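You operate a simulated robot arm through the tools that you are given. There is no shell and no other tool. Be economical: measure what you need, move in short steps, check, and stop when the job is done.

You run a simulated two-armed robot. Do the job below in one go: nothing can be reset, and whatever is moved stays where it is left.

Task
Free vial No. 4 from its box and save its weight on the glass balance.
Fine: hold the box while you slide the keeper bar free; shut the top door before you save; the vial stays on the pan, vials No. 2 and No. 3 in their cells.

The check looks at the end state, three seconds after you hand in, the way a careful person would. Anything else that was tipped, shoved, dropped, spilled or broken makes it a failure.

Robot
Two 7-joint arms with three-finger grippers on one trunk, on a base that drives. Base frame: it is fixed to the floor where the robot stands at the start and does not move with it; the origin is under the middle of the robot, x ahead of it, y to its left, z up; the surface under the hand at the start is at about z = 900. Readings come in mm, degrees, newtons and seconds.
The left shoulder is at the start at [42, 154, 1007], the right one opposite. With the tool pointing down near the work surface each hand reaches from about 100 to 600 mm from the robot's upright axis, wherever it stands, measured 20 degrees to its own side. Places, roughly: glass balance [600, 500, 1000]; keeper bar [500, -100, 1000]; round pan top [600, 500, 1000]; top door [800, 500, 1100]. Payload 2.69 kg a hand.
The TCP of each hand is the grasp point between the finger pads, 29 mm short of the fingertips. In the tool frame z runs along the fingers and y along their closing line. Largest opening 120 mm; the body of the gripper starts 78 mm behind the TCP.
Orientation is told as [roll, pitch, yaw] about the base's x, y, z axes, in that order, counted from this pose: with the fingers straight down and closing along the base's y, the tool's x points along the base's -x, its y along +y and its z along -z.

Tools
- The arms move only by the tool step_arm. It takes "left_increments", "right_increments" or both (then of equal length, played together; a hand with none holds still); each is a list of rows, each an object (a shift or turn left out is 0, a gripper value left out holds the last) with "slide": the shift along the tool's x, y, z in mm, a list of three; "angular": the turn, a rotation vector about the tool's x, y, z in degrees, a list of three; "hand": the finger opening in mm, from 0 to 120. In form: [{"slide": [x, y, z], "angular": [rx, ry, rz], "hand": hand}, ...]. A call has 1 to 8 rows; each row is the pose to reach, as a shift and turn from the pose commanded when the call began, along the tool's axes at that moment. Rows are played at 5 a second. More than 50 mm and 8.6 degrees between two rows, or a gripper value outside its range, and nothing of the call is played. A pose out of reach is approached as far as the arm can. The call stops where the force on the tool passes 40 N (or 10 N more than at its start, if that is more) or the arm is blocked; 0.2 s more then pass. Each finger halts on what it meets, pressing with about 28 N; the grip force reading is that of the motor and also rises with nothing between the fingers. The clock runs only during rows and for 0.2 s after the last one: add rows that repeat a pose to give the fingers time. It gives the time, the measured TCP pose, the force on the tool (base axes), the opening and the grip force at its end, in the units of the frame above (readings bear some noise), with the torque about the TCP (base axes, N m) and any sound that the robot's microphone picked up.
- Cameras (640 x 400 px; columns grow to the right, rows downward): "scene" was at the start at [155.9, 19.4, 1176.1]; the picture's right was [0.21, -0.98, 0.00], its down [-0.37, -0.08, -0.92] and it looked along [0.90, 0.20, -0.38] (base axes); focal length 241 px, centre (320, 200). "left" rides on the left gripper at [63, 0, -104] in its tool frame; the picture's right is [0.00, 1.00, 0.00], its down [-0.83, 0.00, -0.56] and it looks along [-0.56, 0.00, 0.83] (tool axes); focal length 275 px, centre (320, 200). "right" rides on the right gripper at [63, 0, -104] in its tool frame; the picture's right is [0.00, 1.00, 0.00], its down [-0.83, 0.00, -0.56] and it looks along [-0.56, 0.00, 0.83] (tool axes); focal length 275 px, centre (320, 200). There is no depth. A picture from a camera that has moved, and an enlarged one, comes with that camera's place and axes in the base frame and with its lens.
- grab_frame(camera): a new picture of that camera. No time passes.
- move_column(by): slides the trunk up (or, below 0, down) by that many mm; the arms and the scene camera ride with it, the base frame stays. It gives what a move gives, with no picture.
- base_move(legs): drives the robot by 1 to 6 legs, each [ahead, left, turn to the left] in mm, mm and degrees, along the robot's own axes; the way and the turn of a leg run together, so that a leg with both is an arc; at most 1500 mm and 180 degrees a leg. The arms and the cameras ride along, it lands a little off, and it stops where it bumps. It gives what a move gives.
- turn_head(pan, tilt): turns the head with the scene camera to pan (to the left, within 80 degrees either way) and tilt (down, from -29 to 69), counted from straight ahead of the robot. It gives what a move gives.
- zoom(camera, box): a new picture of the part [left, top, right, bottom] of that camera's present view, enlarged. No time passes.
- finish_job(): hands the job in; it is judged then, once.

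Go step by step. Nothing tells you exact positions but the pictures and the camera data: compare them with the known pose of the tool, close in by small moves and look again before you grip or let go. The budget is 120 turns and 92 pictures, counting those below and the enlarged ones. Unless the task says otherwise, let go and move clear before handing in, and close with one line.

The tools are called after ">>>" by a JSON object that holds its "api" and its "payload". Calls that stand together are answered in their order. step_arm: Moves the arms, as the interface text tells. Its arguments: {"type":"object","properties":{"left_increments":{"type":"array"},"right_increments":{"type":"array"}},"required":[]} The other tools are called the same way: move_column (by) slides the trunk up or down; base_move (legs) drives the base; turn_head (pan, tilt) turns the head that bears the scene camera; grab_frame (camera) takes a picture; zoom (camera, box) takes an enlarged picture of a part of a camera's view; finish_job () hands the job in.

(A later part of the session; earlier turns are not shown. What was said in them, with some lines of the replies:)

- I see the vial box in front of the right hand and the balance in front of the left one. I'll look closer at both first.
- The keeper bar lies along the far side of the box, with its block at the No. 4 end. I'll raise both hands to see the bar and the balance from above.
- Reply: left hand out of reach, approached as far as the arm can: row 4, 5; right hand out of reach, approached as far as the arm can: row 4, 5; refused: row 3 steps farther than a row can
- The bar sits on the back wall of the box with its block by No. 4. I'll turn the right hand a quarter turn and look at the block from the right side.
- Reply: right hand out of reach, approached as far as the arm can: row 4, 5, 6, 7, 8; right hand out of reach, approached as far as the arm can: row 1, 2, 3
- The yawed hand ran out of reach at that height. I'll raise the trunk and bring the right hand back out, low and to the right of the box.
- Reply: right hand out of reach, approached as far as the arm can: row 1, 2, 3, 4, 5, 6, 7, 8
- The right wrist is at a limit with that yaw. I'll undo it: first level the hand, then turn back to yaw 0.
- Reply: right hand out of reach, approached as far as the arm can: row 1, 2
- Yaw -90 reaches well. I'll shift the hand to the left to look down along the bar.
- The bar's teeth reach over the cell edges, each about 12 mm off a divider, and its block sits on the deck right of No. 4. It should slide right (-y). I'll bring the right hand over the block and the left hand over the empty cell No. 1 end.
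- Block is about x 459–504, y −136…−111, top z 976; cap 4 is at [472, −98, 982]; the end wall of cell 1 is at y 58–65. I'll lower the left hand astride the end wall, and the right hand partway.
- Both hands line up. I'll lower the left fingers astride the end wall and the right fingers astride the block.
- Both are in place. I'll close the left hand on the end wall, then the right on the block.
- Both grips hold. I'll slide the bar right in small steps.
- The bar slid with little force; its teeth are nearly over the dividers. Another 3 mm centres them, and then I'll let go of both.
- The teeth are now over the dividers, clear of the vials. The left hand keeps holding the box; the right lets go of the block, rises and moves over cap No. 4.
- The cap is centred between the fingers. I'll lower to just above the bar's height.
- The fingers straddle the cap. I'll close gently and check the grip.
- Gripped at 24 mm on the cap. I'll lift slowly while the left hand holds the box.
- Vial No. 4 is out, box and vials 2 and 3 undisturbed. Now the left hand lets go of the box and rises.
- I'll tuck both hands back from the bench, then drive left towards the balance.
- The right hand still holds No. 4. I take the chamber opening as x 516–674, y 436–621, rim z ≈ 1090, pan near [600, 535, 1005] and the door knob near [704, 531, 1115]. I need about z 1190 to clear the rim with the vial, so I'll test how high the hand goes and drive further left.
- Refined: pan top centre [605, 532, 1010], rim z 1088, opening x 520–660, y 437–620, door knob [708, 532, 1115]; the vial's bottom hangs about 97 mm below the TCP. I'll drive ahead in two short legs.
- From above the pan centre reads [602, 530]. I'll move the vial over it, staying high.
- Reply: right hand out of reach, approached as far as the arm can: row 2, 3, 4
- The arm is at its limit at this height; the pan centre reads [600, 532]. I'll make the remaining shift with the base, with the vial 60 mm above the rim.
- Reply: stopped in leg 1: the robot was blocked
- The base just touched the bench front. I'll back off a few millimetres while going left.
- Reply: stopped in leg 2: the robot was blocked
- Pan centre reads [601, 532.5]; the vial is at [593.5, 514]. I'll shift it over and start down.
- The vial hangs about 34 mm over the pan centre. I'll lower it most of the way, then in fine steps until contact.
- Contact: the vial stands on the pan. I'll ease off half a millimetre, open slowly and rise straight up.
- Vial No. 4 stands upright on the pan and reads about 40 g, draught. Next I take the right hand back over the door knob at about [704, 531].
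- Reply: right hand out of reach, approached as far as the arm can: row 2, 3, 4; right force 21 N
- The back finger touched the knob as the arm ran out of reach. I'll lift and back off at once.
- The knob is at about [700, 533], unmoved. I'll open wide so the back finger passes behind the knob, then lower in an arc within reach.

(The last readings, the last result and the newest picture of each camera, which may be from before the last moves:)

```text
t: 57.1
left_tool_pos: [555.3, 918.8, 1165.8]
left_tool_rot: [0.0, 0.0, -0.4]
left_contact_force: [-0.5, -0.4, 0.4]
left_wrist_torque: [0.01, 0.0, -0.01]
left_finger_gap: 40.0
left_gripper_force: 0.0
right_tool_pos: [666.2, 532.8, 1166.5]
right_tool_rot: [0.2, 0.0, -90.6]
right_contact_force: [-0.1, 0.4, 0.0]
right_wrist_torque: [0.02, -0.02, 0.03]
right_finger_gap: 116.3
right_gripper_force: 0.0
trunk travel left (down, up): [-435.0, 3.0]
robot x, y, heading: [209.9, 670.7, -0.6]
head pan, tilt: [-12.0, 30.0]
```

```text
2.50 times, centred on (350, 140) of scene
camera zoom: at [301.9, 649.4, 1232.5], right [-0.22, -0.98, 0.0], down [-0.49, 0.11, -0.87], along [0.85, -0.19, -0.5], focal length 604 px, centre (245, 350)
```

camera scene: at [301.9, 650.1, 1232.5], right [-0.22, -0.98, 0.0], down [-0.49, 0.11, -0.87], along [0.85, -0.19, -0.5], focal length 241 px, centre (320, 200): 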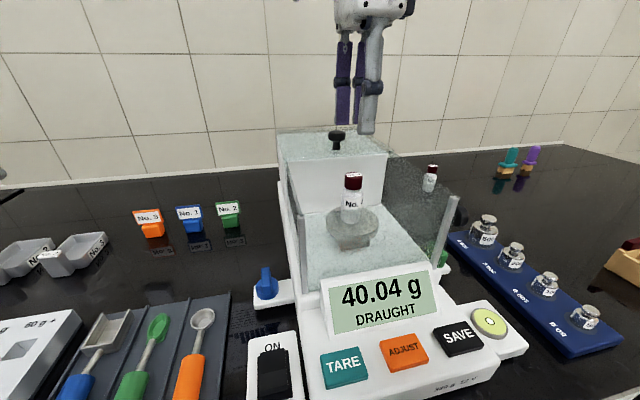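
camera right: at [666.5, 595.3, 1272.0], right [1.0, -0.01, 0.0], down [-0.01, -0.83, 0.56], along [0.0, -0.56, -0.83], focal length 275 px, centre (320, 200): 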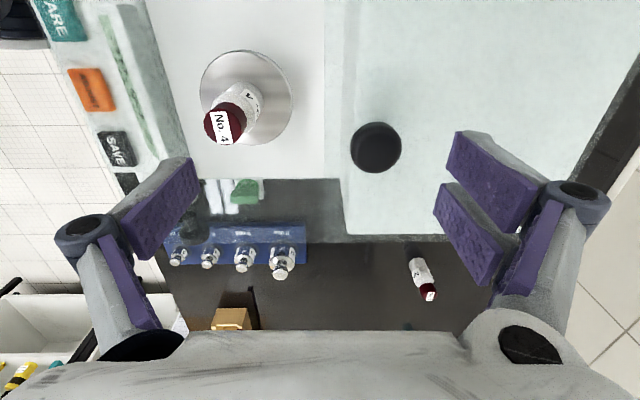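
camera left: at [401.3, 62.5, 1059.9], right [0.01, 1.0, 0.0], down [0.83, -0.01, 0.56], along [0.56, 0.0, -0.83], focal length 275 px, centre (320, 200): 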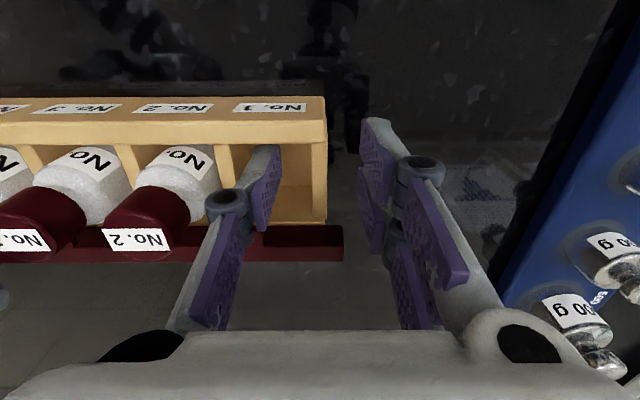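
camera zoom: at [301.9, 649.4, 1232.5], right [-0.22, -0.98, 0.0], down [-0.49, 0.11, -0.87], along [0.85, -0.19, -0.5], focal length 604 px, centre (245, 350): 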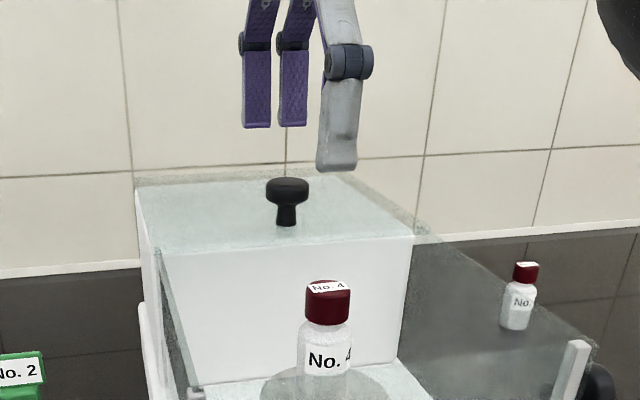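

The back finger is past the knob. I'll lower so the fingers straddle it, keeping the tips above the glass.

>>> {"api": "step_arm", "payload": {"right_increments": [{"slide": [-2, 4, 10]}, {"slide": [-2, 10, 20]}, {"slide": [-2, 15, 31]}, {"slide": [-2, 15, 31]}]}}

>>> {"api": "grab_frame", "payload": {"camera": "right"}}

>>> {"api": "zoom", "payload": {"camera": "scene", "box": [250, 60, 450, 220]}}

```text
t: 58.1
left_tool_pos: [554.1, 919.7, 1166.3]
left_tool_rot: [0.0, 0.1, -0.4]
left_contact_force: [-0.7, -0.7, 0.0]
left_wrist_torque: [0.01, 0.03, 0.02]
left_finger_gap: 40.1
left_gripper_force: 0.1
right_tool_pos: [682.2, 532.0, 1137.2]
right_tool_rot: [0.2, -0.1, -90.6]
right_contact_force: [-0.7, -0.1, -0.2]
right_wrist_torque: [-0.01, 0.02, 0.03]
right_finger_gap: 115.9
right_gripper_force: 0.1
trunk travel left (down, up): [-435.0, 3.0]
robot x, y, heading: [208.1, 670.6, -0.5]
head pan, tilt: [-12.0, 30.0]
```

```text
27 pictures are left
camera right: at [682.1, 593.7, 1241.0], right [1.0, -0.01, 0.0], down [-0.01, -0.83, 0.56], along [0.0, -0.56, -0.83], focal length 275 px, centre (320, 200)
```

right: 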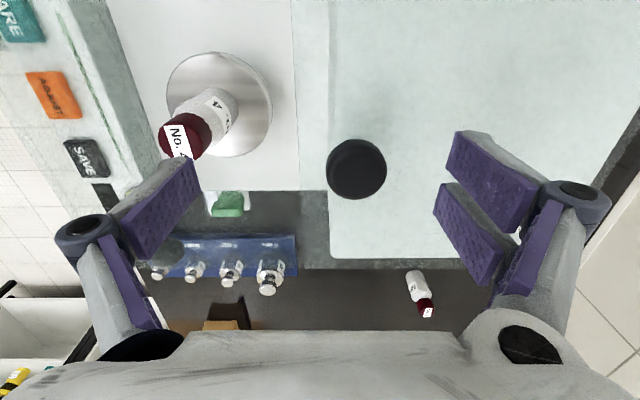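

```text
2.50 times, centred on (350, 140) of scene
camera zoom: at [302.0, 649.8, 1232.5], right [-0.22, -0.98, 0.0], down [-0.49, 0.11, -0.87], along [0.85, -0.19, -0.5], focal length 604 px, centre (245, 350)
```

zoom: 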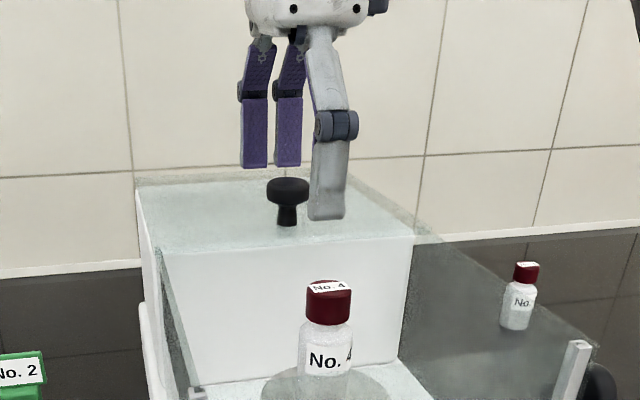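

The fingers straddle the knob in x. I'll lower a touch and close; the back finger should draw the door forward to the hand's centre.

>>> {"api": "step_arm", "payload": {"right_increments": [{"slide": [1, 0, 4], "hand": 100}, {"slide": [1, 0, 4], "hand": 84}, {"slide": [1, 0, 4], "hand": 68}, {"slide": [1, 0, 4], "hand": 52}, {"slide": [1, 0, 4], "hand": 40}, {"slide": [1, 0, 4], "hand": 30}, {"slide": [1, 0, 4], "hand": 24}, {"slide": [1, 0, 4], "hand": 24}]}}

>>> {"api": "grab_frame", "payload": {"camera": "right"}}

>>> {"api": "zoom", "payload": {"camera": "scene", "box": [250, 60, 450, 220]}}

```text
t: 59.9
left_tool_pos: [556.0, 919.7, 1166.2]
left_tool_rot: [0.0, 0.1, -0.4]
left_contact_force: [-0.7, 0.3, 0.9]
left_wrist_torque: [-0.03, 0.01, 0.02]
left_finger_gap: 40.1
left_gripper_force: 0.0
right_tool_pos: [681.7, 532.7, 1132.3]
right_tool_rot: [0.1, 0.0, -90.6]
right_contact_force: [0.7, -1.1, -1.0]
right_wrist_torque: [0.04, 0.0, 0.08]
right_finger_gap: 28.0
right_gripper_force: 45.1
trunk travel left (down, up): [-435.0, 3.0]
robot x, y, heading: [206.4, 669.5, -0.8]
head pan, tilt: [-12.0, 30.0]
```

```text
25 pictures are left
camera right: at [682.3, 594.6, 1236.5], right [1.0, -0.01, 0.0], down [-0.01, -0.83, 0.56], along [0.0, -0.56, -0.83], focal length 275 px, centre (320, 200)
```

right: 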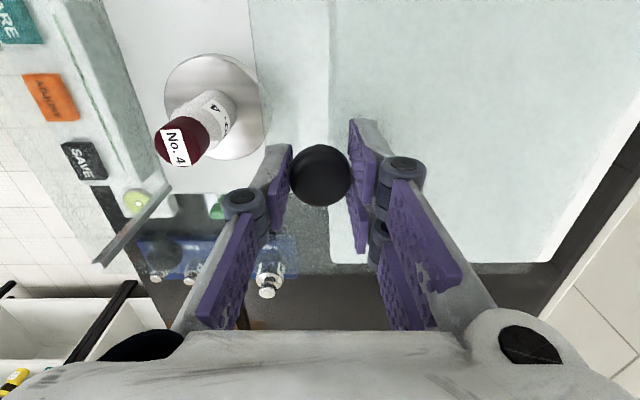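

```text
2.50 times, centred on (350, 140) of scene
camera zoom: at [302.2, 649.7, 1232.5], right [-0.22, -0.98, 0.0], down [-0.49, 0.11, -0.87], along [0.85, -0.19, -0.5], focal length 604 px, centre (245, 350)
```

zoom: 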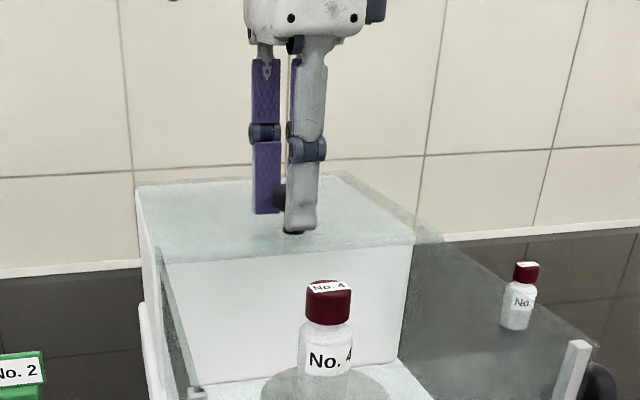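

The knob is gripped and the door has come about 18 mm along. I'll pull it toward the front.

>>> {"api": "step_arm", "payload": {"right_increments": [{"slide": [0, -15, 0]}, {"slide": [-0.5, -30, 0]}, {"slide": [-0.5, -45, 0]}, {"slide": [-0.7, -60, 0]}, {"slide": [-0.8, -75, 0]}, {"slide": [-1, -90, 0]}, {"slide": [-1, -100, 0]}]}}

>>> {"api": "grab_frame", "payload": {"camera": "scene"}}

```text
t: 61.5
left_tool_pos: [554.3, 920.1, 1165.3]
left_tool_rot: [0.0, 0.1, -0.4]
left_contact_force: [0.0, -0.5, 0.1]
left_wrist_torque: [0.01, -0.01, 0.01]
left_finger_gap: 40.4
left_gripper_force: 0.0
right_tool_pos: [579.8, 532.2, 1131.8]
right_tool_rot: [0.1, 0.0, -90.5]
right_contact_force: [-0.6, -0.8, 4.5]
right_wrist_torque: [-0.17, -0.04, 0.07]
right_finger_gap: 27.9
right_gripper_force: 45.5
trunk travel left (down, up): [-435.0, 3.0]
robot x, y, heading: [204.7, 665.4, -0.7]
head pan, tilt: [-12.0, 30.0]
```

```text
23 pictures are left
camera scene: at [301.8, 649.7, 1232.5], right [-0.22, -0.98, 0.0], down [-0.49, 0.11, -0.87], along [0.85, -0.19, -0.5], focal length 241 px, centre (320, 200)
```

scene: 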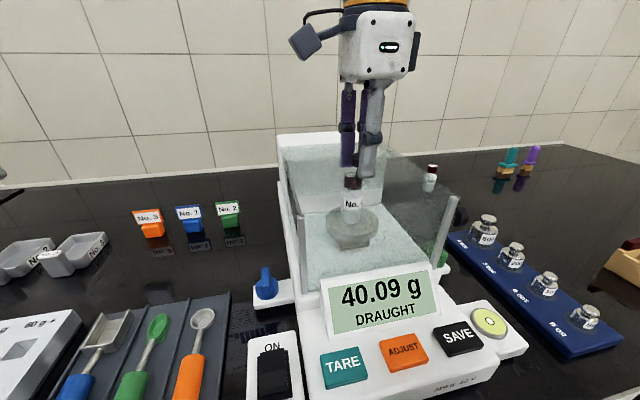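

>>> {"api": "step_arm", "payload": {"right_increments": [{"slide": [0, -4, 0]}, {"slide": [0, -8, 0]}, {"slide": [0, -12, 0]}, {"slide": [0, -15, 0]}]}}

>>> {"api": "zoom", "payload": {"camera": "scene", "box": [260, 120, 500, 340]}}

>>> {"api": "grab_frame", "payload": {"camera": "right"}}

```text
t: 62.5
left_tool_pos: [554.7, 919.4, 1165.8]
left_tool_rot: [0.0, 0.1, -0.4]
left_contact_force: [0.6, -0.2, -0.6]
left_wrist_torque: [0.01, 0.0, 0.02]
left_finger_gap: 40.2
left_gripper_force: 0.0
right_tool_pos: [567.2, 531.6, 1132.5]
right_tool_rot: [0.2, 0.0, -90.6]
right_contact_force: [0.2, -3.8, 5.1]
right_wrist_torque: [-0.14, 0.02, -0.01]
right_finger_gap: 27.8
right_gripper_force: 45.4
trunk travel left (down, up): [-435.0, 3.0]
robot x, y, heading: [209.6, 667.9, -0.8]
head pan, tilt: [-12.0, 30.0]
```

```text
1.82 times, centred on (380, 230) of scene
camera zoom: at [302.0, 649.3, 1232.5], right [-0.22, -0.98, 0.0], down [-0.49, 0.11, -0.87], along [0.85, -0.19, -0.5], focal length 439 px, centre (211, 146)
```

zoom: 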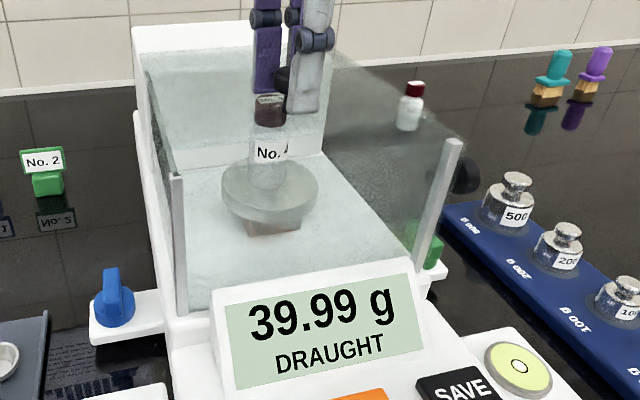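

```text
21 pictures are left
camera right: at [566.9, 594.5, 1236.5], right [1.0, -0.01, 0.0], down [-0.01, -0.83, 0.56], along [0.0, -0.56, -0.83], focal length 275 px, centre (320, 200)
```

right: 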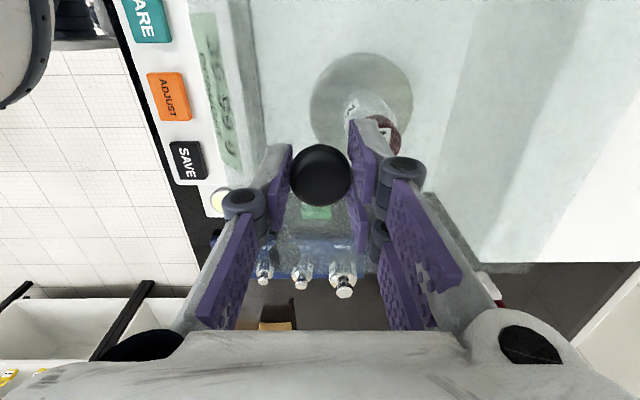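

Still draught; the door edge seems about 14 mm short. I'll continue in small steps.

>>> {"api": "step_arm", "payload": {"right_increments": [{"slide": [0, -3, 0]}, {"slide": [0, -6, 0]}, {"slide": [0, -9, 0]}, {"slide": [0, -9, 0]}]}}

>>> {"api": "step_arm", "payload": {"right_increments": [{"slide": [0, -2, 0]}, {"slide": [0, -4, 0]}, {"slide": [0, -4, 0]}]}}

>>> {"api": "grab_frame", "payload": {"camera": "right"}}

>>> {"api": "zoom", "payload": {"camera": "scene", "box": [260, 120, 500, 340]}}

```text
t: 63.5
left_tool_pos: [555.3, 919.5, 1165.3]
left_tool_rot: [0.1, 0.0, -0.4]
left_contact_force: [-0.7, 0.0, 0.1]
left_wrist_torque: [0.02, 0.03, 0.01]
left_finger_gap: 40.1
left_gripper_force: 0.0
right_tool_pos: [557.5, 532.5, 1132.3]
right_tool_rot: [0.1, 0.0, -90.5]
right_contact_force: [0.3, -5.0, 5.2]
right_wrist_torque: [-0.17, -0.08, 0.0]
right_finger_gap: 27.9
right_gripper_force: 45.0
trunk travel left (down, up): [-435.0, 3.0]
robot x, y, heading: [208.5, 671.8, -0.4]
head pan, tilt: [-12.0, 30.0]
```

```text
t: 64.3
left_tool_pos: [555.5, 920.0, 1167.0]
left_tool_rot: [0.1, 0.1, -0.4]
left_contact_force: [0.5, -0.4, -0.3]
left_wrist_torque: [0.01, 0.02, -0.03]
left_finger_gap: 40.1
left_gripper_force: 0.1
right_tool_pos: [553.2, 531.1, 1132.0]
right_tool_rot: [0.2, 0.0, -90.7]
right_contact_force: [0.7, -5.0, 4.1]
right_wrist_torque: [-0.23, -0.02, -0.07]
right_finger_gap: 28.0
right_gripper_force: 45.1
trunk travel left (down, up): [-435.0, 3.0]
robot x, y, heading: [208.4, 666.3, -0.7]
head pan, tilt: [-12.0, 30.0]
```

```text
20 pictures are left
camera right: at [553.8, 594.5, 1236.5], right [1.0, -0.01, 0.0], down [-0.01, -0.83, 0.56], along [0.0, -0.56, -0.83], focal length 275 px, centre (320, 200)
```

right: 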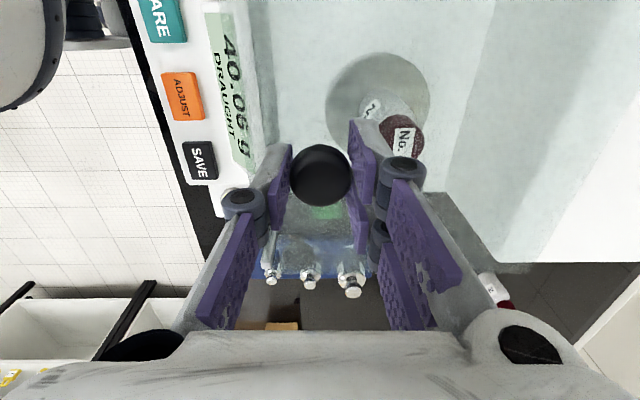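

```text
1.82 times, centred on (380, 230) of scene
camera zoom: at [302.0, 649.1, 1232.5], right [-0.22, -0.98, 0.0], down [-0.49, 0.11, -0.87], along [0.85, -0.19, -0.5], focal length 439 px, centre (211, 146)
```

zoom: 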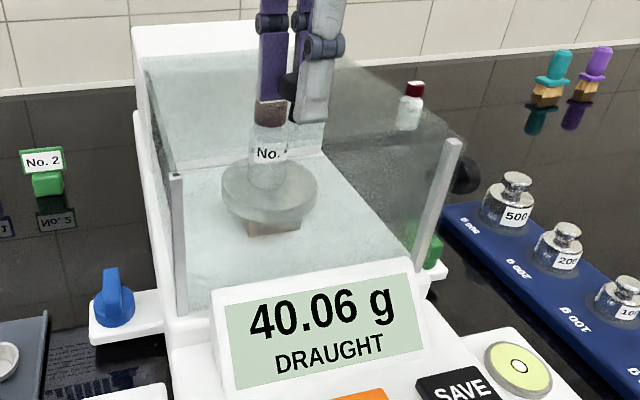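

>>> {"api": "step_arm", "payload": {"right_increments": [{"slide": [-0.7, -2, 0]}, {"slide": [-1, -4, 0]}, {"slide": [-1, -6, 0]}, {"slide": [-1, -6, 0]}]}}

>>> {"api": "step_arm", "payload": {"right_increments": [{"slide": [0, -2, 0]}, {"slide": [0, -4, 0]}, {"slide": [0, -4, 0]}]}}

>>> {"api": "grab_frame", "payload": {"camera": "right"}}

```text
t: 65.3
left_tool_pos: [556.0, 920.6, 1165.2]
left_tool_rot: [0.0, 0.2, -0.4]
left_contact_force: [-0.5, 0.5, -0.1]
left_wrist_torque: [-0.01, 0.01, -0.02]
left_finger_gap: 40.1
left_gripper_force: 0.1
right_tool_pos: [547.2, 531.8, 1131.6]
right_tool_rot: [0.2, 0.0, -90.6]
right_contact_force: [-0.6, 2.1, -2.4]
right_wrist_torque: [0.44, -0.02, 0.03]
right_finger_gap: 28.1
right_gripper_force: 44.9
trunk travel left (down, up): [-435.0, 3.0]
robot x, y, heading: [207.5, 668.2, -0.8]
head pan, tilt: [-12.0, 30.0]
```

```text
t: 66.1
left_tool_pos: [555.4, 920.0, 1166.1]
left_tool_rot: [0.1, 0.1, -0.4]
left_contact_force: [0.4, -1.1, 0.0]
left_wrist_torque: [0.02, 0.0, 0.01]
left_finger_gap: 40.0
left_gripper_force: 0.0
right_tool_pos: [542.7, 532.0, 1132.9]
right_tool_rot: [0.0, 0.0, -90.6]
right_contact_force: [-1.6, 4.6, -4.3]
right_wrist_torque: [0.36, -0.03, 0.04]
right_finger_gap: 27.9
right_gripper_force: 45.0
trunk travel left (down, up): [-435.0, 3.0]
robot x, y, heading: [206.1, 669.8, -0.8]
head pan, tilt: [-12.0, 30.0]
```

```text
18 pictures are left
camera right: at [544.0, 594.5, 1236.4], right [1.0, -0.01, 0.0], down [-0.01, -0.83, 0.56], along [0.0, -0.56, -0.83], focal length 275 px, centre (320, 200)
```

right: 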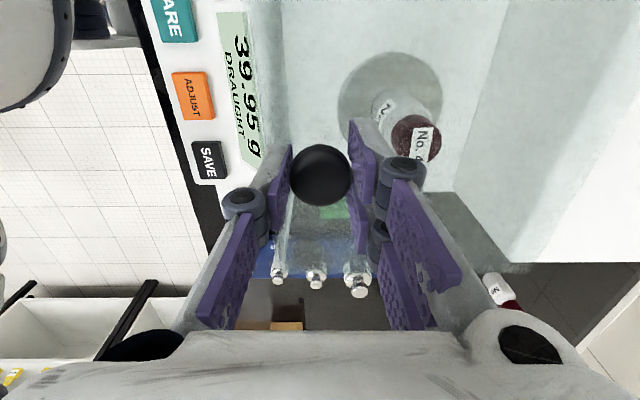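

The door edge is about at the front glass now. I'll creep on until it stops or the display changes.

>>> {"api": "step_arm", "payload": {"right_increments": [{"slide": [0.4, -2, 0]}, {"slide": [0.4, -4, 0]}, {"slide": [0.4, -4, 0]}]}}

>>> {"api": "step_arm", "payload": {"right_increments": [{"slide": [0, -1.5, 0]}, {"slide": [0, -3, 0]}, {"slide": [0, -3, 0]}]}}

>>> {"api": "zoom", "payload": {"camera": "scene", "box": [260, 120, 500, 340]}}

```text
t: 66.9
left_tool_pos: [555.4, 920.0, 1166.1]
left_tool_rot: [-0.1, 0.2, -0.3]
left_contact_force: [0.1, -0.5, -0.6]
left_wrist_torque: [-0.02, 0.02, -0.02]
left_finger_gap: 40.1
left_gripper_force: 0.0
right_tool_pos: [539.1, 531.2, 1131.8]
right_tool_rot: [0.1, -0.1, -90.6]
right_contact_force: [-2.9, 1.2, -3.9]
right_wrist_torque: [-0.12, 0.07, -0.03]
right_finger_gap: 28.1
right_gripper_force: 45.2
trunk travel left (down, up): [-435.0, 3.0]
robot x, y, heading: [205.7, 669.7, -0.6]
head pan, tilt: [-12.0, 30.0]
```

```text
t: 67.7
left_tool_pos: [555.2, 920.0, 1165.5]
left_tool_rot: [0.0, 0.2, -0.5]
left_contact_force: [0.4, 0.2, 0.7]
left_wrist_torque: [-0.02, -0.01, 0.01]
left_finger_gap: 40.1
left_gripper_force: 0.0
right_tool_pos: [537.2, 532.3, 1131.9]
right_tool_rot: [0.2, 0.0, -90.7]
right_contact_force: [2.9, -1.9, 1.5]
right_wrist_torque: [-0.44, -0.13, 0.01]
right_finger_gap: 28.0
right_gripper_force: 44.9
trunk travel left (down, up): [-435.0, 3.0]
robot x, y, heading: [205.8, 670.6, -0.7]
head pan, tilt: [-12.0, 30.0]
```

```text
1.82 times, centred on (380, 230) of scene
camera zoom: at [302.6, 649.5, 1232.5], right [-0.22, -0.98, 0.0], down [-0.49, 0.11, -0.87], along [0.84, -0.19, -0.5], focal length 439 px, centre (211, 146)
```

zoom: 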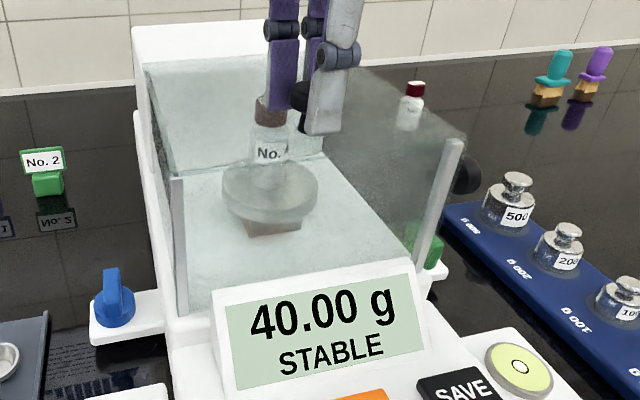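

The display reads 40.00 g STABLE. I'll nudge 2 mm more to be sure the door is home, then let go and rise.

>>> {"api": "step_arm", "payload": {"right_increments": [{"slide": [0, -1, 0]}, {"slide": [0, -2, 0]}, {"slide": [0, -2, 0]}]}}

>>> {"api": "zoom", "payload": {"camera": "right", "box": [130, 0, 500, 250]}}

```text
t: 68.5
left_tool_pos: [557.4, 919.7, 1166.0]
left_tool_rot: [0.0, 0.2, -0.4]
left_contact_force: [-0.8, 0.7, 0.1]
left_wrist_torque: [-0.02, 0.0, 0.01]
left_finger_gap: 39.6
left_gripper_force: 0.0
right_tool_pos: [537.0, 531.7, 1131.9]
right_tool_rot: [0.1, 0.1, -90.7]
right_contact_force: [17.8, -4.2, 9.9]
right_wrist_torque: [-0.54, -0.43, 0.05]
right_finger_gap: 28.0
right_gripper_force: 44.9
trunk travel left (down, up): [-435.0, 3.0]
robot x, y, heading: [207.2, 668.7, -0.5]
head pan, tilt: [-12.0, 30.0]
```

```text
1.60 times, centred on (315, 125) of right
camera zoom: at [537.2, 594.3, 1236.5], right [1.0, -0.01, 0.0], down [-0.01, -0.83, 0.55], along [0.0, -0.55, -0.83], focal length 440 px, centre (328, 320)
```

zoom: 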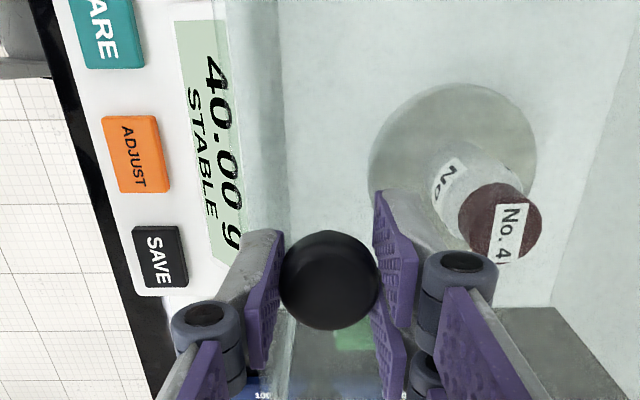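

The door is against its stop. I'll relieve the pull, open, and rise clear of the knob.

>>> {"api": "step_arm", "payload": {"right_increments": [{"slide": [0, 2, 0]}, {"slide": [0, 2, 0], "hand": 40}, {"slide": [0, 2, 0], "hand": 50}, {"slide": [0, 2, 0], "hand": 50}, {"slide": [0, 2, -20], "hand": 50}, {"slide": [0, 2, -45], "hand": 50}, {"slide": [0, 2, -60], "hand": 50}]}}

>>> {"api": "base_move", "payload": {"legs": [[-110, 0, 0]]}}

>>> {"api": "grab_frame", "payload": {"camera": "right"}}

>>> {"api": "grab_frame", "payload": {"camera": "scene"}}

```text
t: 70.1
left_tool_pos: [555.7, 919.6, 1164.9]
left_tool_rot: [0.0, 0.1, -0.4]
left_contact_force: [-0.3, -0.1, -0.8]
left_wrist_torque: [0.01, 0.0, 0.0]
left_finger_gap: 40.1
left_gripper_force: 0.1
right_tool_pos: [537.2, 533.3, 1191.7]
right_tool_rot: [0.1, 0.0, -90.6]
right_contact_force: [0.5, -0.7, 0.6]
right_wrist_torque: [0.02, 0.0, 0.01]
right_finger_gap: 50.7
right_gripper_force: 0.2
trunk travel left (down, up): [-435.0, 3.0]
robot x, y, heading: [204.5, 672.4, -0.5]
head pan, tilt: [-12.0, 30.0]
```

```text
t: 71.2
left_tool_pos: [446.4, 920.7, 1165.5]
left_tool_rot: [0.0, 0.2, -0.3]
left_contact_force: [-0.2, 0.1, -0.3]
left_wrist_torque: [0.02, -0.02, 0.0]
left_finger_gap: 40.2
left_gripper_force: 0.1
right_tool_pos: [427.7, 533.7, 1192.6]
right_tool_rot: [0.1, 0.0, -90.7]
right_contact_force: [-1.5, 0.4, -1.1]
right_wrist_torque: [-0.01, -0.05, -0.03]
right_finger_gap: 50.1
right_gripper_force: 0.0
trunk travel left (down, up): [-435.0, 3.0]
robot x, y, heading: [100.3, 669.8, -0.6]
head pan, tilt: [-12.0, 30.0]
```

```text
15 pictures are left
camera right: at [427.8, 595.8, 1296.0], right [1.0, -0.01, 0.0], down [-0.01, -0.83, 0.56], along [0.0, -0.56, -0.83], focal length 275 px, centre (320, 200)
```

right: 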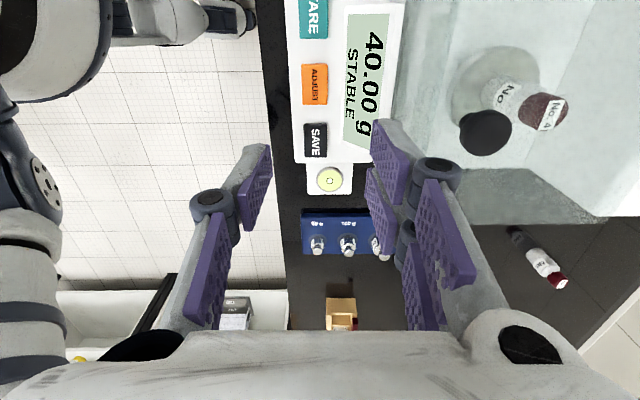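

```text
14 pictures are left
camera scene: at [192.9, 650.9, 1232.4], right [-0.22, -0.98, 0.0], down [-0.49, 0.11, -0.87], along [0.85, -0.19, -0.5], focal length 241 px, centre (320, 200)
```

scene: 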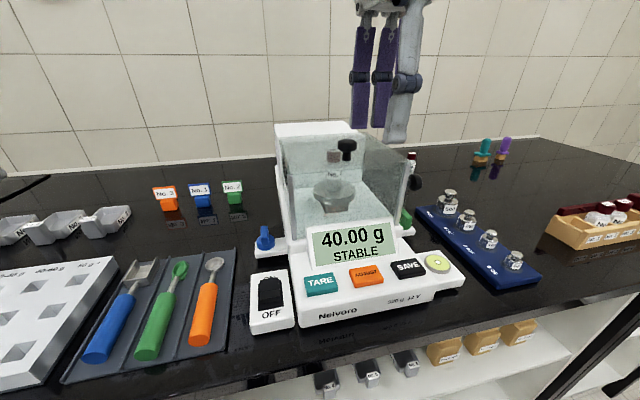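

Door shut, 40.00 g STABLE, vial on the pan. SAVE is at about [421, 462, 958]; I'll close the right fingers and come down above it.

>>> {"api": "step_arm", "payload": {"right_increments": [{"slide": [-25, -2, 0], "hand": 20}, {"slide": [-50, -4, 0], "hand": 0}, {"slide": [-72, -6, 0], "hand": 0}, {"slide": [-72, -6, 45], "hand": 0}, {"slide": [-72, -6, 90], "hand": 0}, {"slide": [-72, -6, 130], "hand": 0}, {"slide": [-72, -6, 170], "hand": 0}]}}

>>> {"api": "grab_frame", "payload": {"camera": "right"}}

>>> {"api": "zoom", "payload": {"camera": "scene", "box": [260, 180, 480, 340]}}

```text
t: 72.8
left_tool_pos: [447.4, 921.8, 1166.6]
left_tool_rot: [0.0, 0.3, -0.4]
left_contact_force: [0.3, -0.1, 0.1]
left_wrist_torque: [0.0, 0.03, -0.02]
left_finger_gap: 39.9
left_gripper_force: 0.0
right_tool_pos: [421.7, 460.3, 1021.2]
right_tool_rot: [0.0, 0.0, -90.7]
right_contact_force: [0.0, 0.4, -0.1]
right_wrist_torque: [0.0, 0.01, -0.02]
right_finger_gap: 0.1
right_gripper_force: 27.8
trunk travel left (down, up): [-435.0, 3.0]
robot x, y, heading: [100.0, 669.7, -0.9]
head pan, tilt: [-12.0, 30.0]
```

```text
13 pictures are left
camera right: at [422.7, 523.5, 1124.9], right [1.0, -0.01, 0.0], down [-0.01, -0.83, 0.56], along [0.0, -0.56, -0.83], focal length 275 px, centre (320, 200)
```

right: 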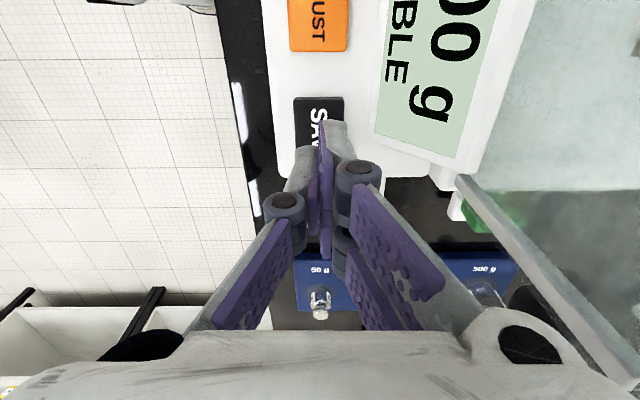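

```text
2.50 times, centred on (370, 260) of scene
camera zoom: at [193.6, 650.7, 1232.4], right [-0.22, -0.98, 0.0], down [-0.49, 0.11, -0.87], along [0.84, -0.19, -0.5], focal length 604 px, centre (195, 50)
```

zoom: 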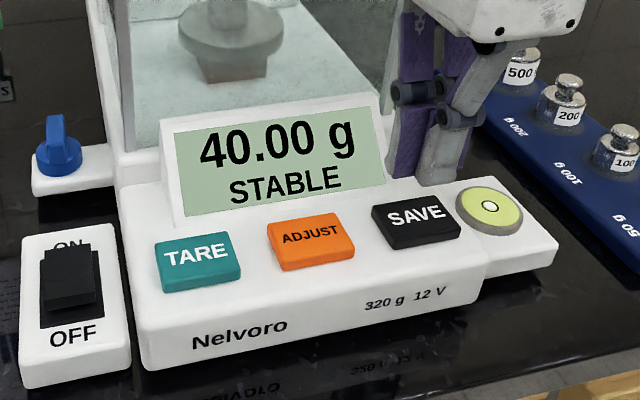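

The fingers are over SAVE. I'll lower to just above it, then press in small steps.

>>> {"api": "step_arm", "payload": {"right_increments": [{"slide": [0, 0, 15]}, {"slide": [0, 0, 28]}]}}

>>> {"api": "step_arm", "payload": {"right_increments": [{"slide": [0, 0, 2]}, {"slide": [0, 0, 4]}]}}

>>> {"api": "zoom", "payload": {"camera": "scene", "box": [260, 180, 480, 340]}}

```text
t: 73.5
left_tool_pos: [447.0, 920.0, 1166.1]
left_tool_rot: [0.0, 0.2, -0.4]
left_contact_force: [-0.1, -0.4, 0.0]
left_wrist_torque: [-0.02, -0.03, 0.02]
left_finger_gap: 40.0
left_gripper_force: 0.0
right_tool_pos: [422.7, 461.4, 993.9]
right_tool_rot: [0.1, 0.1, -90.6]
right_contact_force: [0.7, 0.6, 0.0]
right_wrist_torque: [0.04, -0.02, 0.01]
right_finger_gap: 0.0
right_gripper_force: 27.9
trunk travel left (down, up): [-435.0, 3.0]
robot x, y, heading: [96.0, 669.0, -0.8]
head pan, tilt: [-12.0, 30.0]
```

```text
t: 74.0
left_tool_pos: [446.3, 920.4, 1166.7]
left_tool_rot: [0.0, 0.1, -0.5]
left_contact_force: [-0.8, -0.2, -0.1]
left_wrist_torque: [0.02, 0.0, 0.03]
left_finger_gap: 39.7
left_gripper_force: 0.1
right_tool_pos: [422.6, 461.2, 990.5]
right_tool_rot: [0.0, 0.0, -90.6]
right_contact_force: [-1.3, -0.3, 0.8]
right_wrist_torque: [-0.01, -0.03, 0.01]
right_finger_gap: 0.0
right_gripper_force: 27.9
trunk travel left (down, up): [-435.0, 3.0]
robot x, y, heading: [104.2, 669.8, -0.8]
head pan, tilt: [-12.0, 30.0]
```

```text
2.50 times, centred on (370, 260) of scene
camera zoom: at [193.3, 650.9, 1232.5], right [-0.22, -0.98, 0.0], down [-0.49, 0.11, -0.87], along [0.84, -0.19, -0.5], focal length 604 px, centre (195, 50)
```

zoom: 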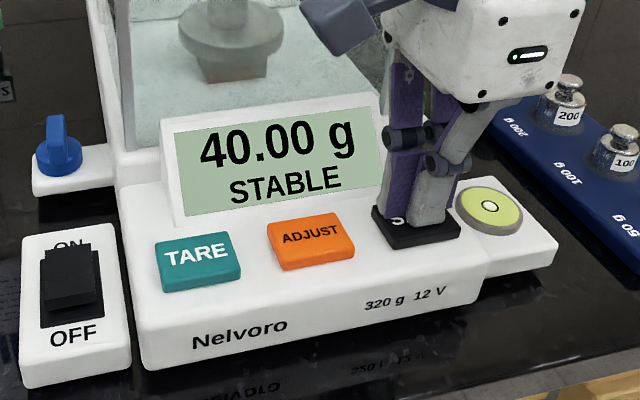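

Nearly touching the SAVE key. I'll press in single-millimetre steps.

>>> {"api": "step_arm", "payload": {"right_increments": [{"slide": [0, 0, 1]}, {"slide": [0, 0, 2]}, {"slide": [0, 0, 3]}]}}

```text
t: 74.8
left_tool_pos: [447.0, 921.4, 1166.1]
left_tool_rot: [0.0, 0.1, -0.4]
left_contact_force: [0.1, 0.5, 0.8]
left_wrist_torque: [-0.03, 0.06, 0.0]
left_finger_gap: 39.9
left_gripper_force: 0.0
right_tool_pos: [421.4, 461.2, 986.9]
right_tool_rot: [0.2, 0.0, -90.7]
right_contact_force: [0.6, -0.1, 1.4]
right_wrist_torque: [-0.05, 0.01, 0.01]
right_finger_gap: 6.0
right_gripper_force: 28.1
trunk travel left (down, up): [-435.0, 3.0]
robot x, y, heading: [97.9, 669.6, -0.7]
head pan, tilt: [-12.0, 30.0]
```

>>> {"api": "step_arm", "payload": {"right_increments": [{"slide": [0, 0, 1]}, {"slide": [0, 0, 2]}, {"slide": [0, 0, 2]}]}}

>>> {"api": "zoom", "payload": {"camera": "scene", "box": [260, 180, 480, 340]}}

```text
t: 75.7
left_tool_pos: [446.8, 921.8, 1165.5]
left_tool_rot: [0.0, 0.1, -0.4]
left_contact_force: [-0.8, -0.6, -0.7]
left_wrist_torque: [-0.01, 0.04, 0.02]
left_finger_gap: 39.8
left_gripper_force: 0.0
right_tool_pos: [421.4, 462.4, 984.6]
right_tool_rot: [0.1, 0.1, -90.7]
right_contact_force: [0.5, 0.5, 1.3]
right_wrist_torque: [-0.01, 0.0, -0.01]
right_finger_gap: 6.0
right_gripper_force: 28.9
trunk travel left (down, up): [-435.0, 3.0]
robot x, y, heading: [95.7, 672.5, -0.9]
head pan, tilt: [-12.0, 30.0]
heard: click
```

```text
2.50 times, centred on (370, 260) of scene
camera zoom: at [193.2, 650.9, 1232.5], right [-0.22, -0.98, 0.0], down [-0.49, 0.11, -0.87], along [0.84, -0.19, -0.5], focal length 604 px, centre (195, 50)
```

zoom: 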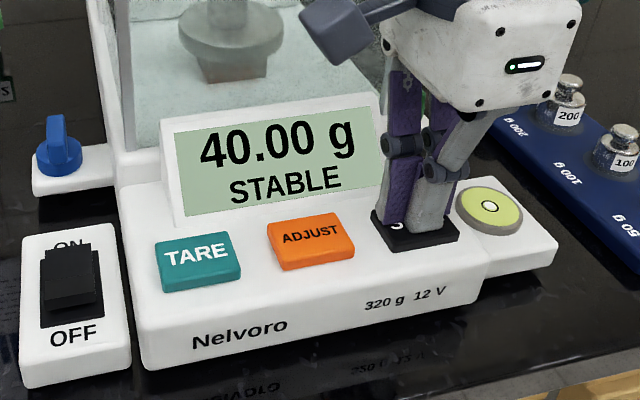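

A click was heard. I'll rise straight up and check the display.

>>> {"api": "step_arm", "payload": {"right_increments": [{"slide": [0, 0, -3]}, {"slide": [0, 0, -8]}]}}

>>> {"api": "zoom", "payload": {"camera": "scene", "box": [260, 180, 480, 340]}}

```text
t: 76.2
left_tool_pos: [446.5, 922.4, 1164.3]
left_tool_rot: [0.0, 0.1, -0.2]
left_contact_force: [0.1, 0.5, -0.2]
left_wrist_torque: [-0.03, 0.0, -0.02]
left_finger_gap: 39.9
left_gripper_force: 0.0
right_tool_pos: [421.9, 461.4, 991.9]
right_tool_rot: [0.0, 0.0, -90.7]
right_contact_force: [0.5, 0.2, -0.3]
right_wrist_torque: [0.03, 0.0, 0.02]
right_finger_gap: 0.1
right_gripper_force: 28.4
trunk travel left (down, up): [-435.0, 3.0]
robot x, y, heading: [98.4, 672.7, -0.6]
head pan, tilt: [-12.0, 30.0]
```

```text
2.50 times, centred on (370, 260) of scene
camera zoom: at [193.2, 650.9, 1232.5], right [-0.22, -0.98, 0.0], down [-0.49, 0.11, -0.87], along [0.84, -0.19, -0.5], focal length 604 px, centre (195, 50)
```

zoom: 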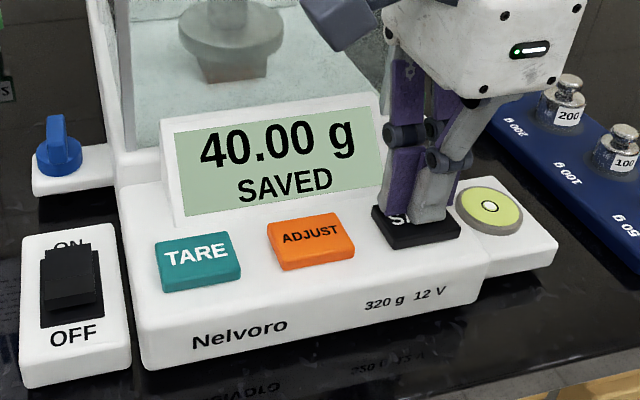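

The display shows 40.00 g SAVED. I'll raise the hand clear and back the robot off, then take a last look at everything.

>>> {"api": "step_arm", "payload": {"right_increments": [{"slide": [0, 0, -40]}, {"slide": [0, 0, -80]}, {"slide": [0, 0, -120]}, {"slide": [0, 0, -160]}]}}

>>> {"api": "base_move", "payload": {"legs": [[-120, 0, 0]]}}

>>> {"api": "grab_frame", "payload": {"camera": "scene"}}

>>> {"api": "zoom", "payload": {"camera": "scene", "box": [250, 90, 630, 300]}}

```text
t: 77.2
left_tool_pos: [446.9, 921.8, 1165.8]
left_tool_rot: [0.0, 0.2, -0.4]
left_contact_force: [-0.3, 0.2, 0.4]
left_wrist_torque: [0.0, -0.01, 0.02]
left_finger_gap: 40.2
left_gripper_force: 0.1
right_tool_pos: [419.4, 461.4, 1152.1]
right_tool_rot: [0.1, 0.0, -90.6]
right_contact_force: [0.4, 0.0, -0.3]
right_wrist_torque: [0.01, -0.01, 0.01]
right_finger_gap: 0.0
right_gripper_force: 28.8
trunk travel left (down, up): [-435.0, 3.0]
robot x, y, heading: [93.8, 670.2, -0.7]
head pan, tilt: [-12.0, 30.0]
```

```text
t: 78.5
left_tool_pos: [326.3, 923.1, 1165.5]
left_tool_rot: [0.0, 0.1, -0.4]
left_contact_force: [-0.4, 0.4, -0.3]
left_wrist_torque: [-0.02, -0.04, 0.02]
left_finger_gap: 40.2
left_gripper_force: 0.1
right_tool_pos: [300.0, 462.7, 1151.0]
right_tool_rot: [0.1, 0.1, -90.7]
right_contact_force: [-0.4, 0.8, -0.6]
right_wrist_torque: [0.01, 0.01, 0.01]
right_finger_gap: 0.2
right_gripper_force: 27.7
trunk travel left (down, up): [-435.0, 3.0]
robot x, y, heading: [-21.3, 669.1, -0.7]
head pan, tilt: [-12.0, 30.0]
```

```text
8 pictures are left
camera scene: at [73.5, 652.3, 1232.4], right [-0.22, -0.98, 0.0], down [-0.49, 0.11, -0.87], along [0.85, -0.19, -0.5], focal length 241 px, centre (320, 200)
```

scene: 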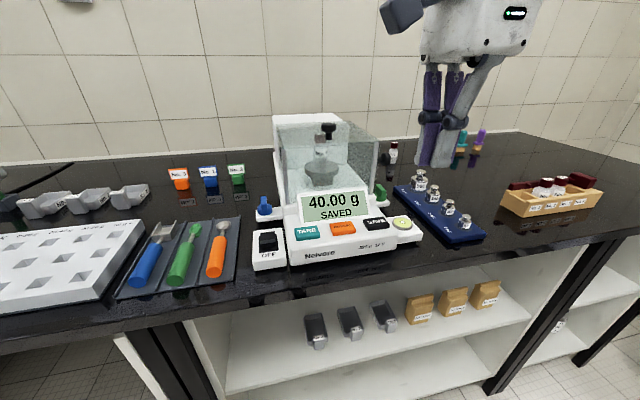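

```text
1.68 times, centred on (440, 195) of scene
camera zoom: at [73.5, 652.3, 1232.4], right [-0.22, -0.98, 0.0], down [-0.49, 0.11, -0.87], along [0.85, -0.19, -0.5], focal length 407 px, centre (118, 208)
```

zoom: 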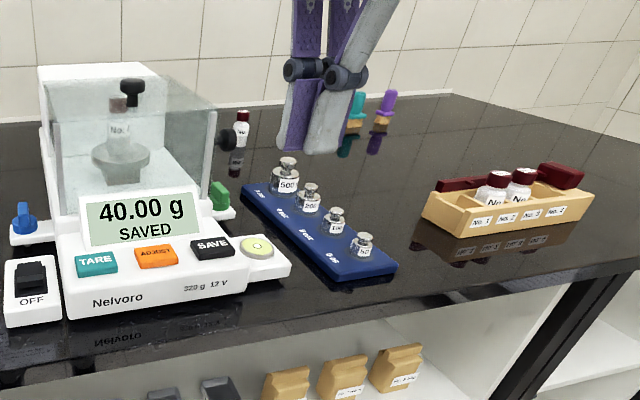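

Everything stands as it should: the vial is on the pan, the top door is shut, the display shows 40.00 g SAVED, and vials 2 and 3 are in the box. I'm handing in.

>>> {"api": "finish_job", "payload": {}}

```text
The job is handed in.
```

Vial No. 4 is on the balance pan with the top door shut and 40.00 g saved; vials No. 2 and No. 3 stayed in their cells, though the robot base bumped the bench twice lightly and a finger brushed the door knob along the way, with nothing seen to shift.
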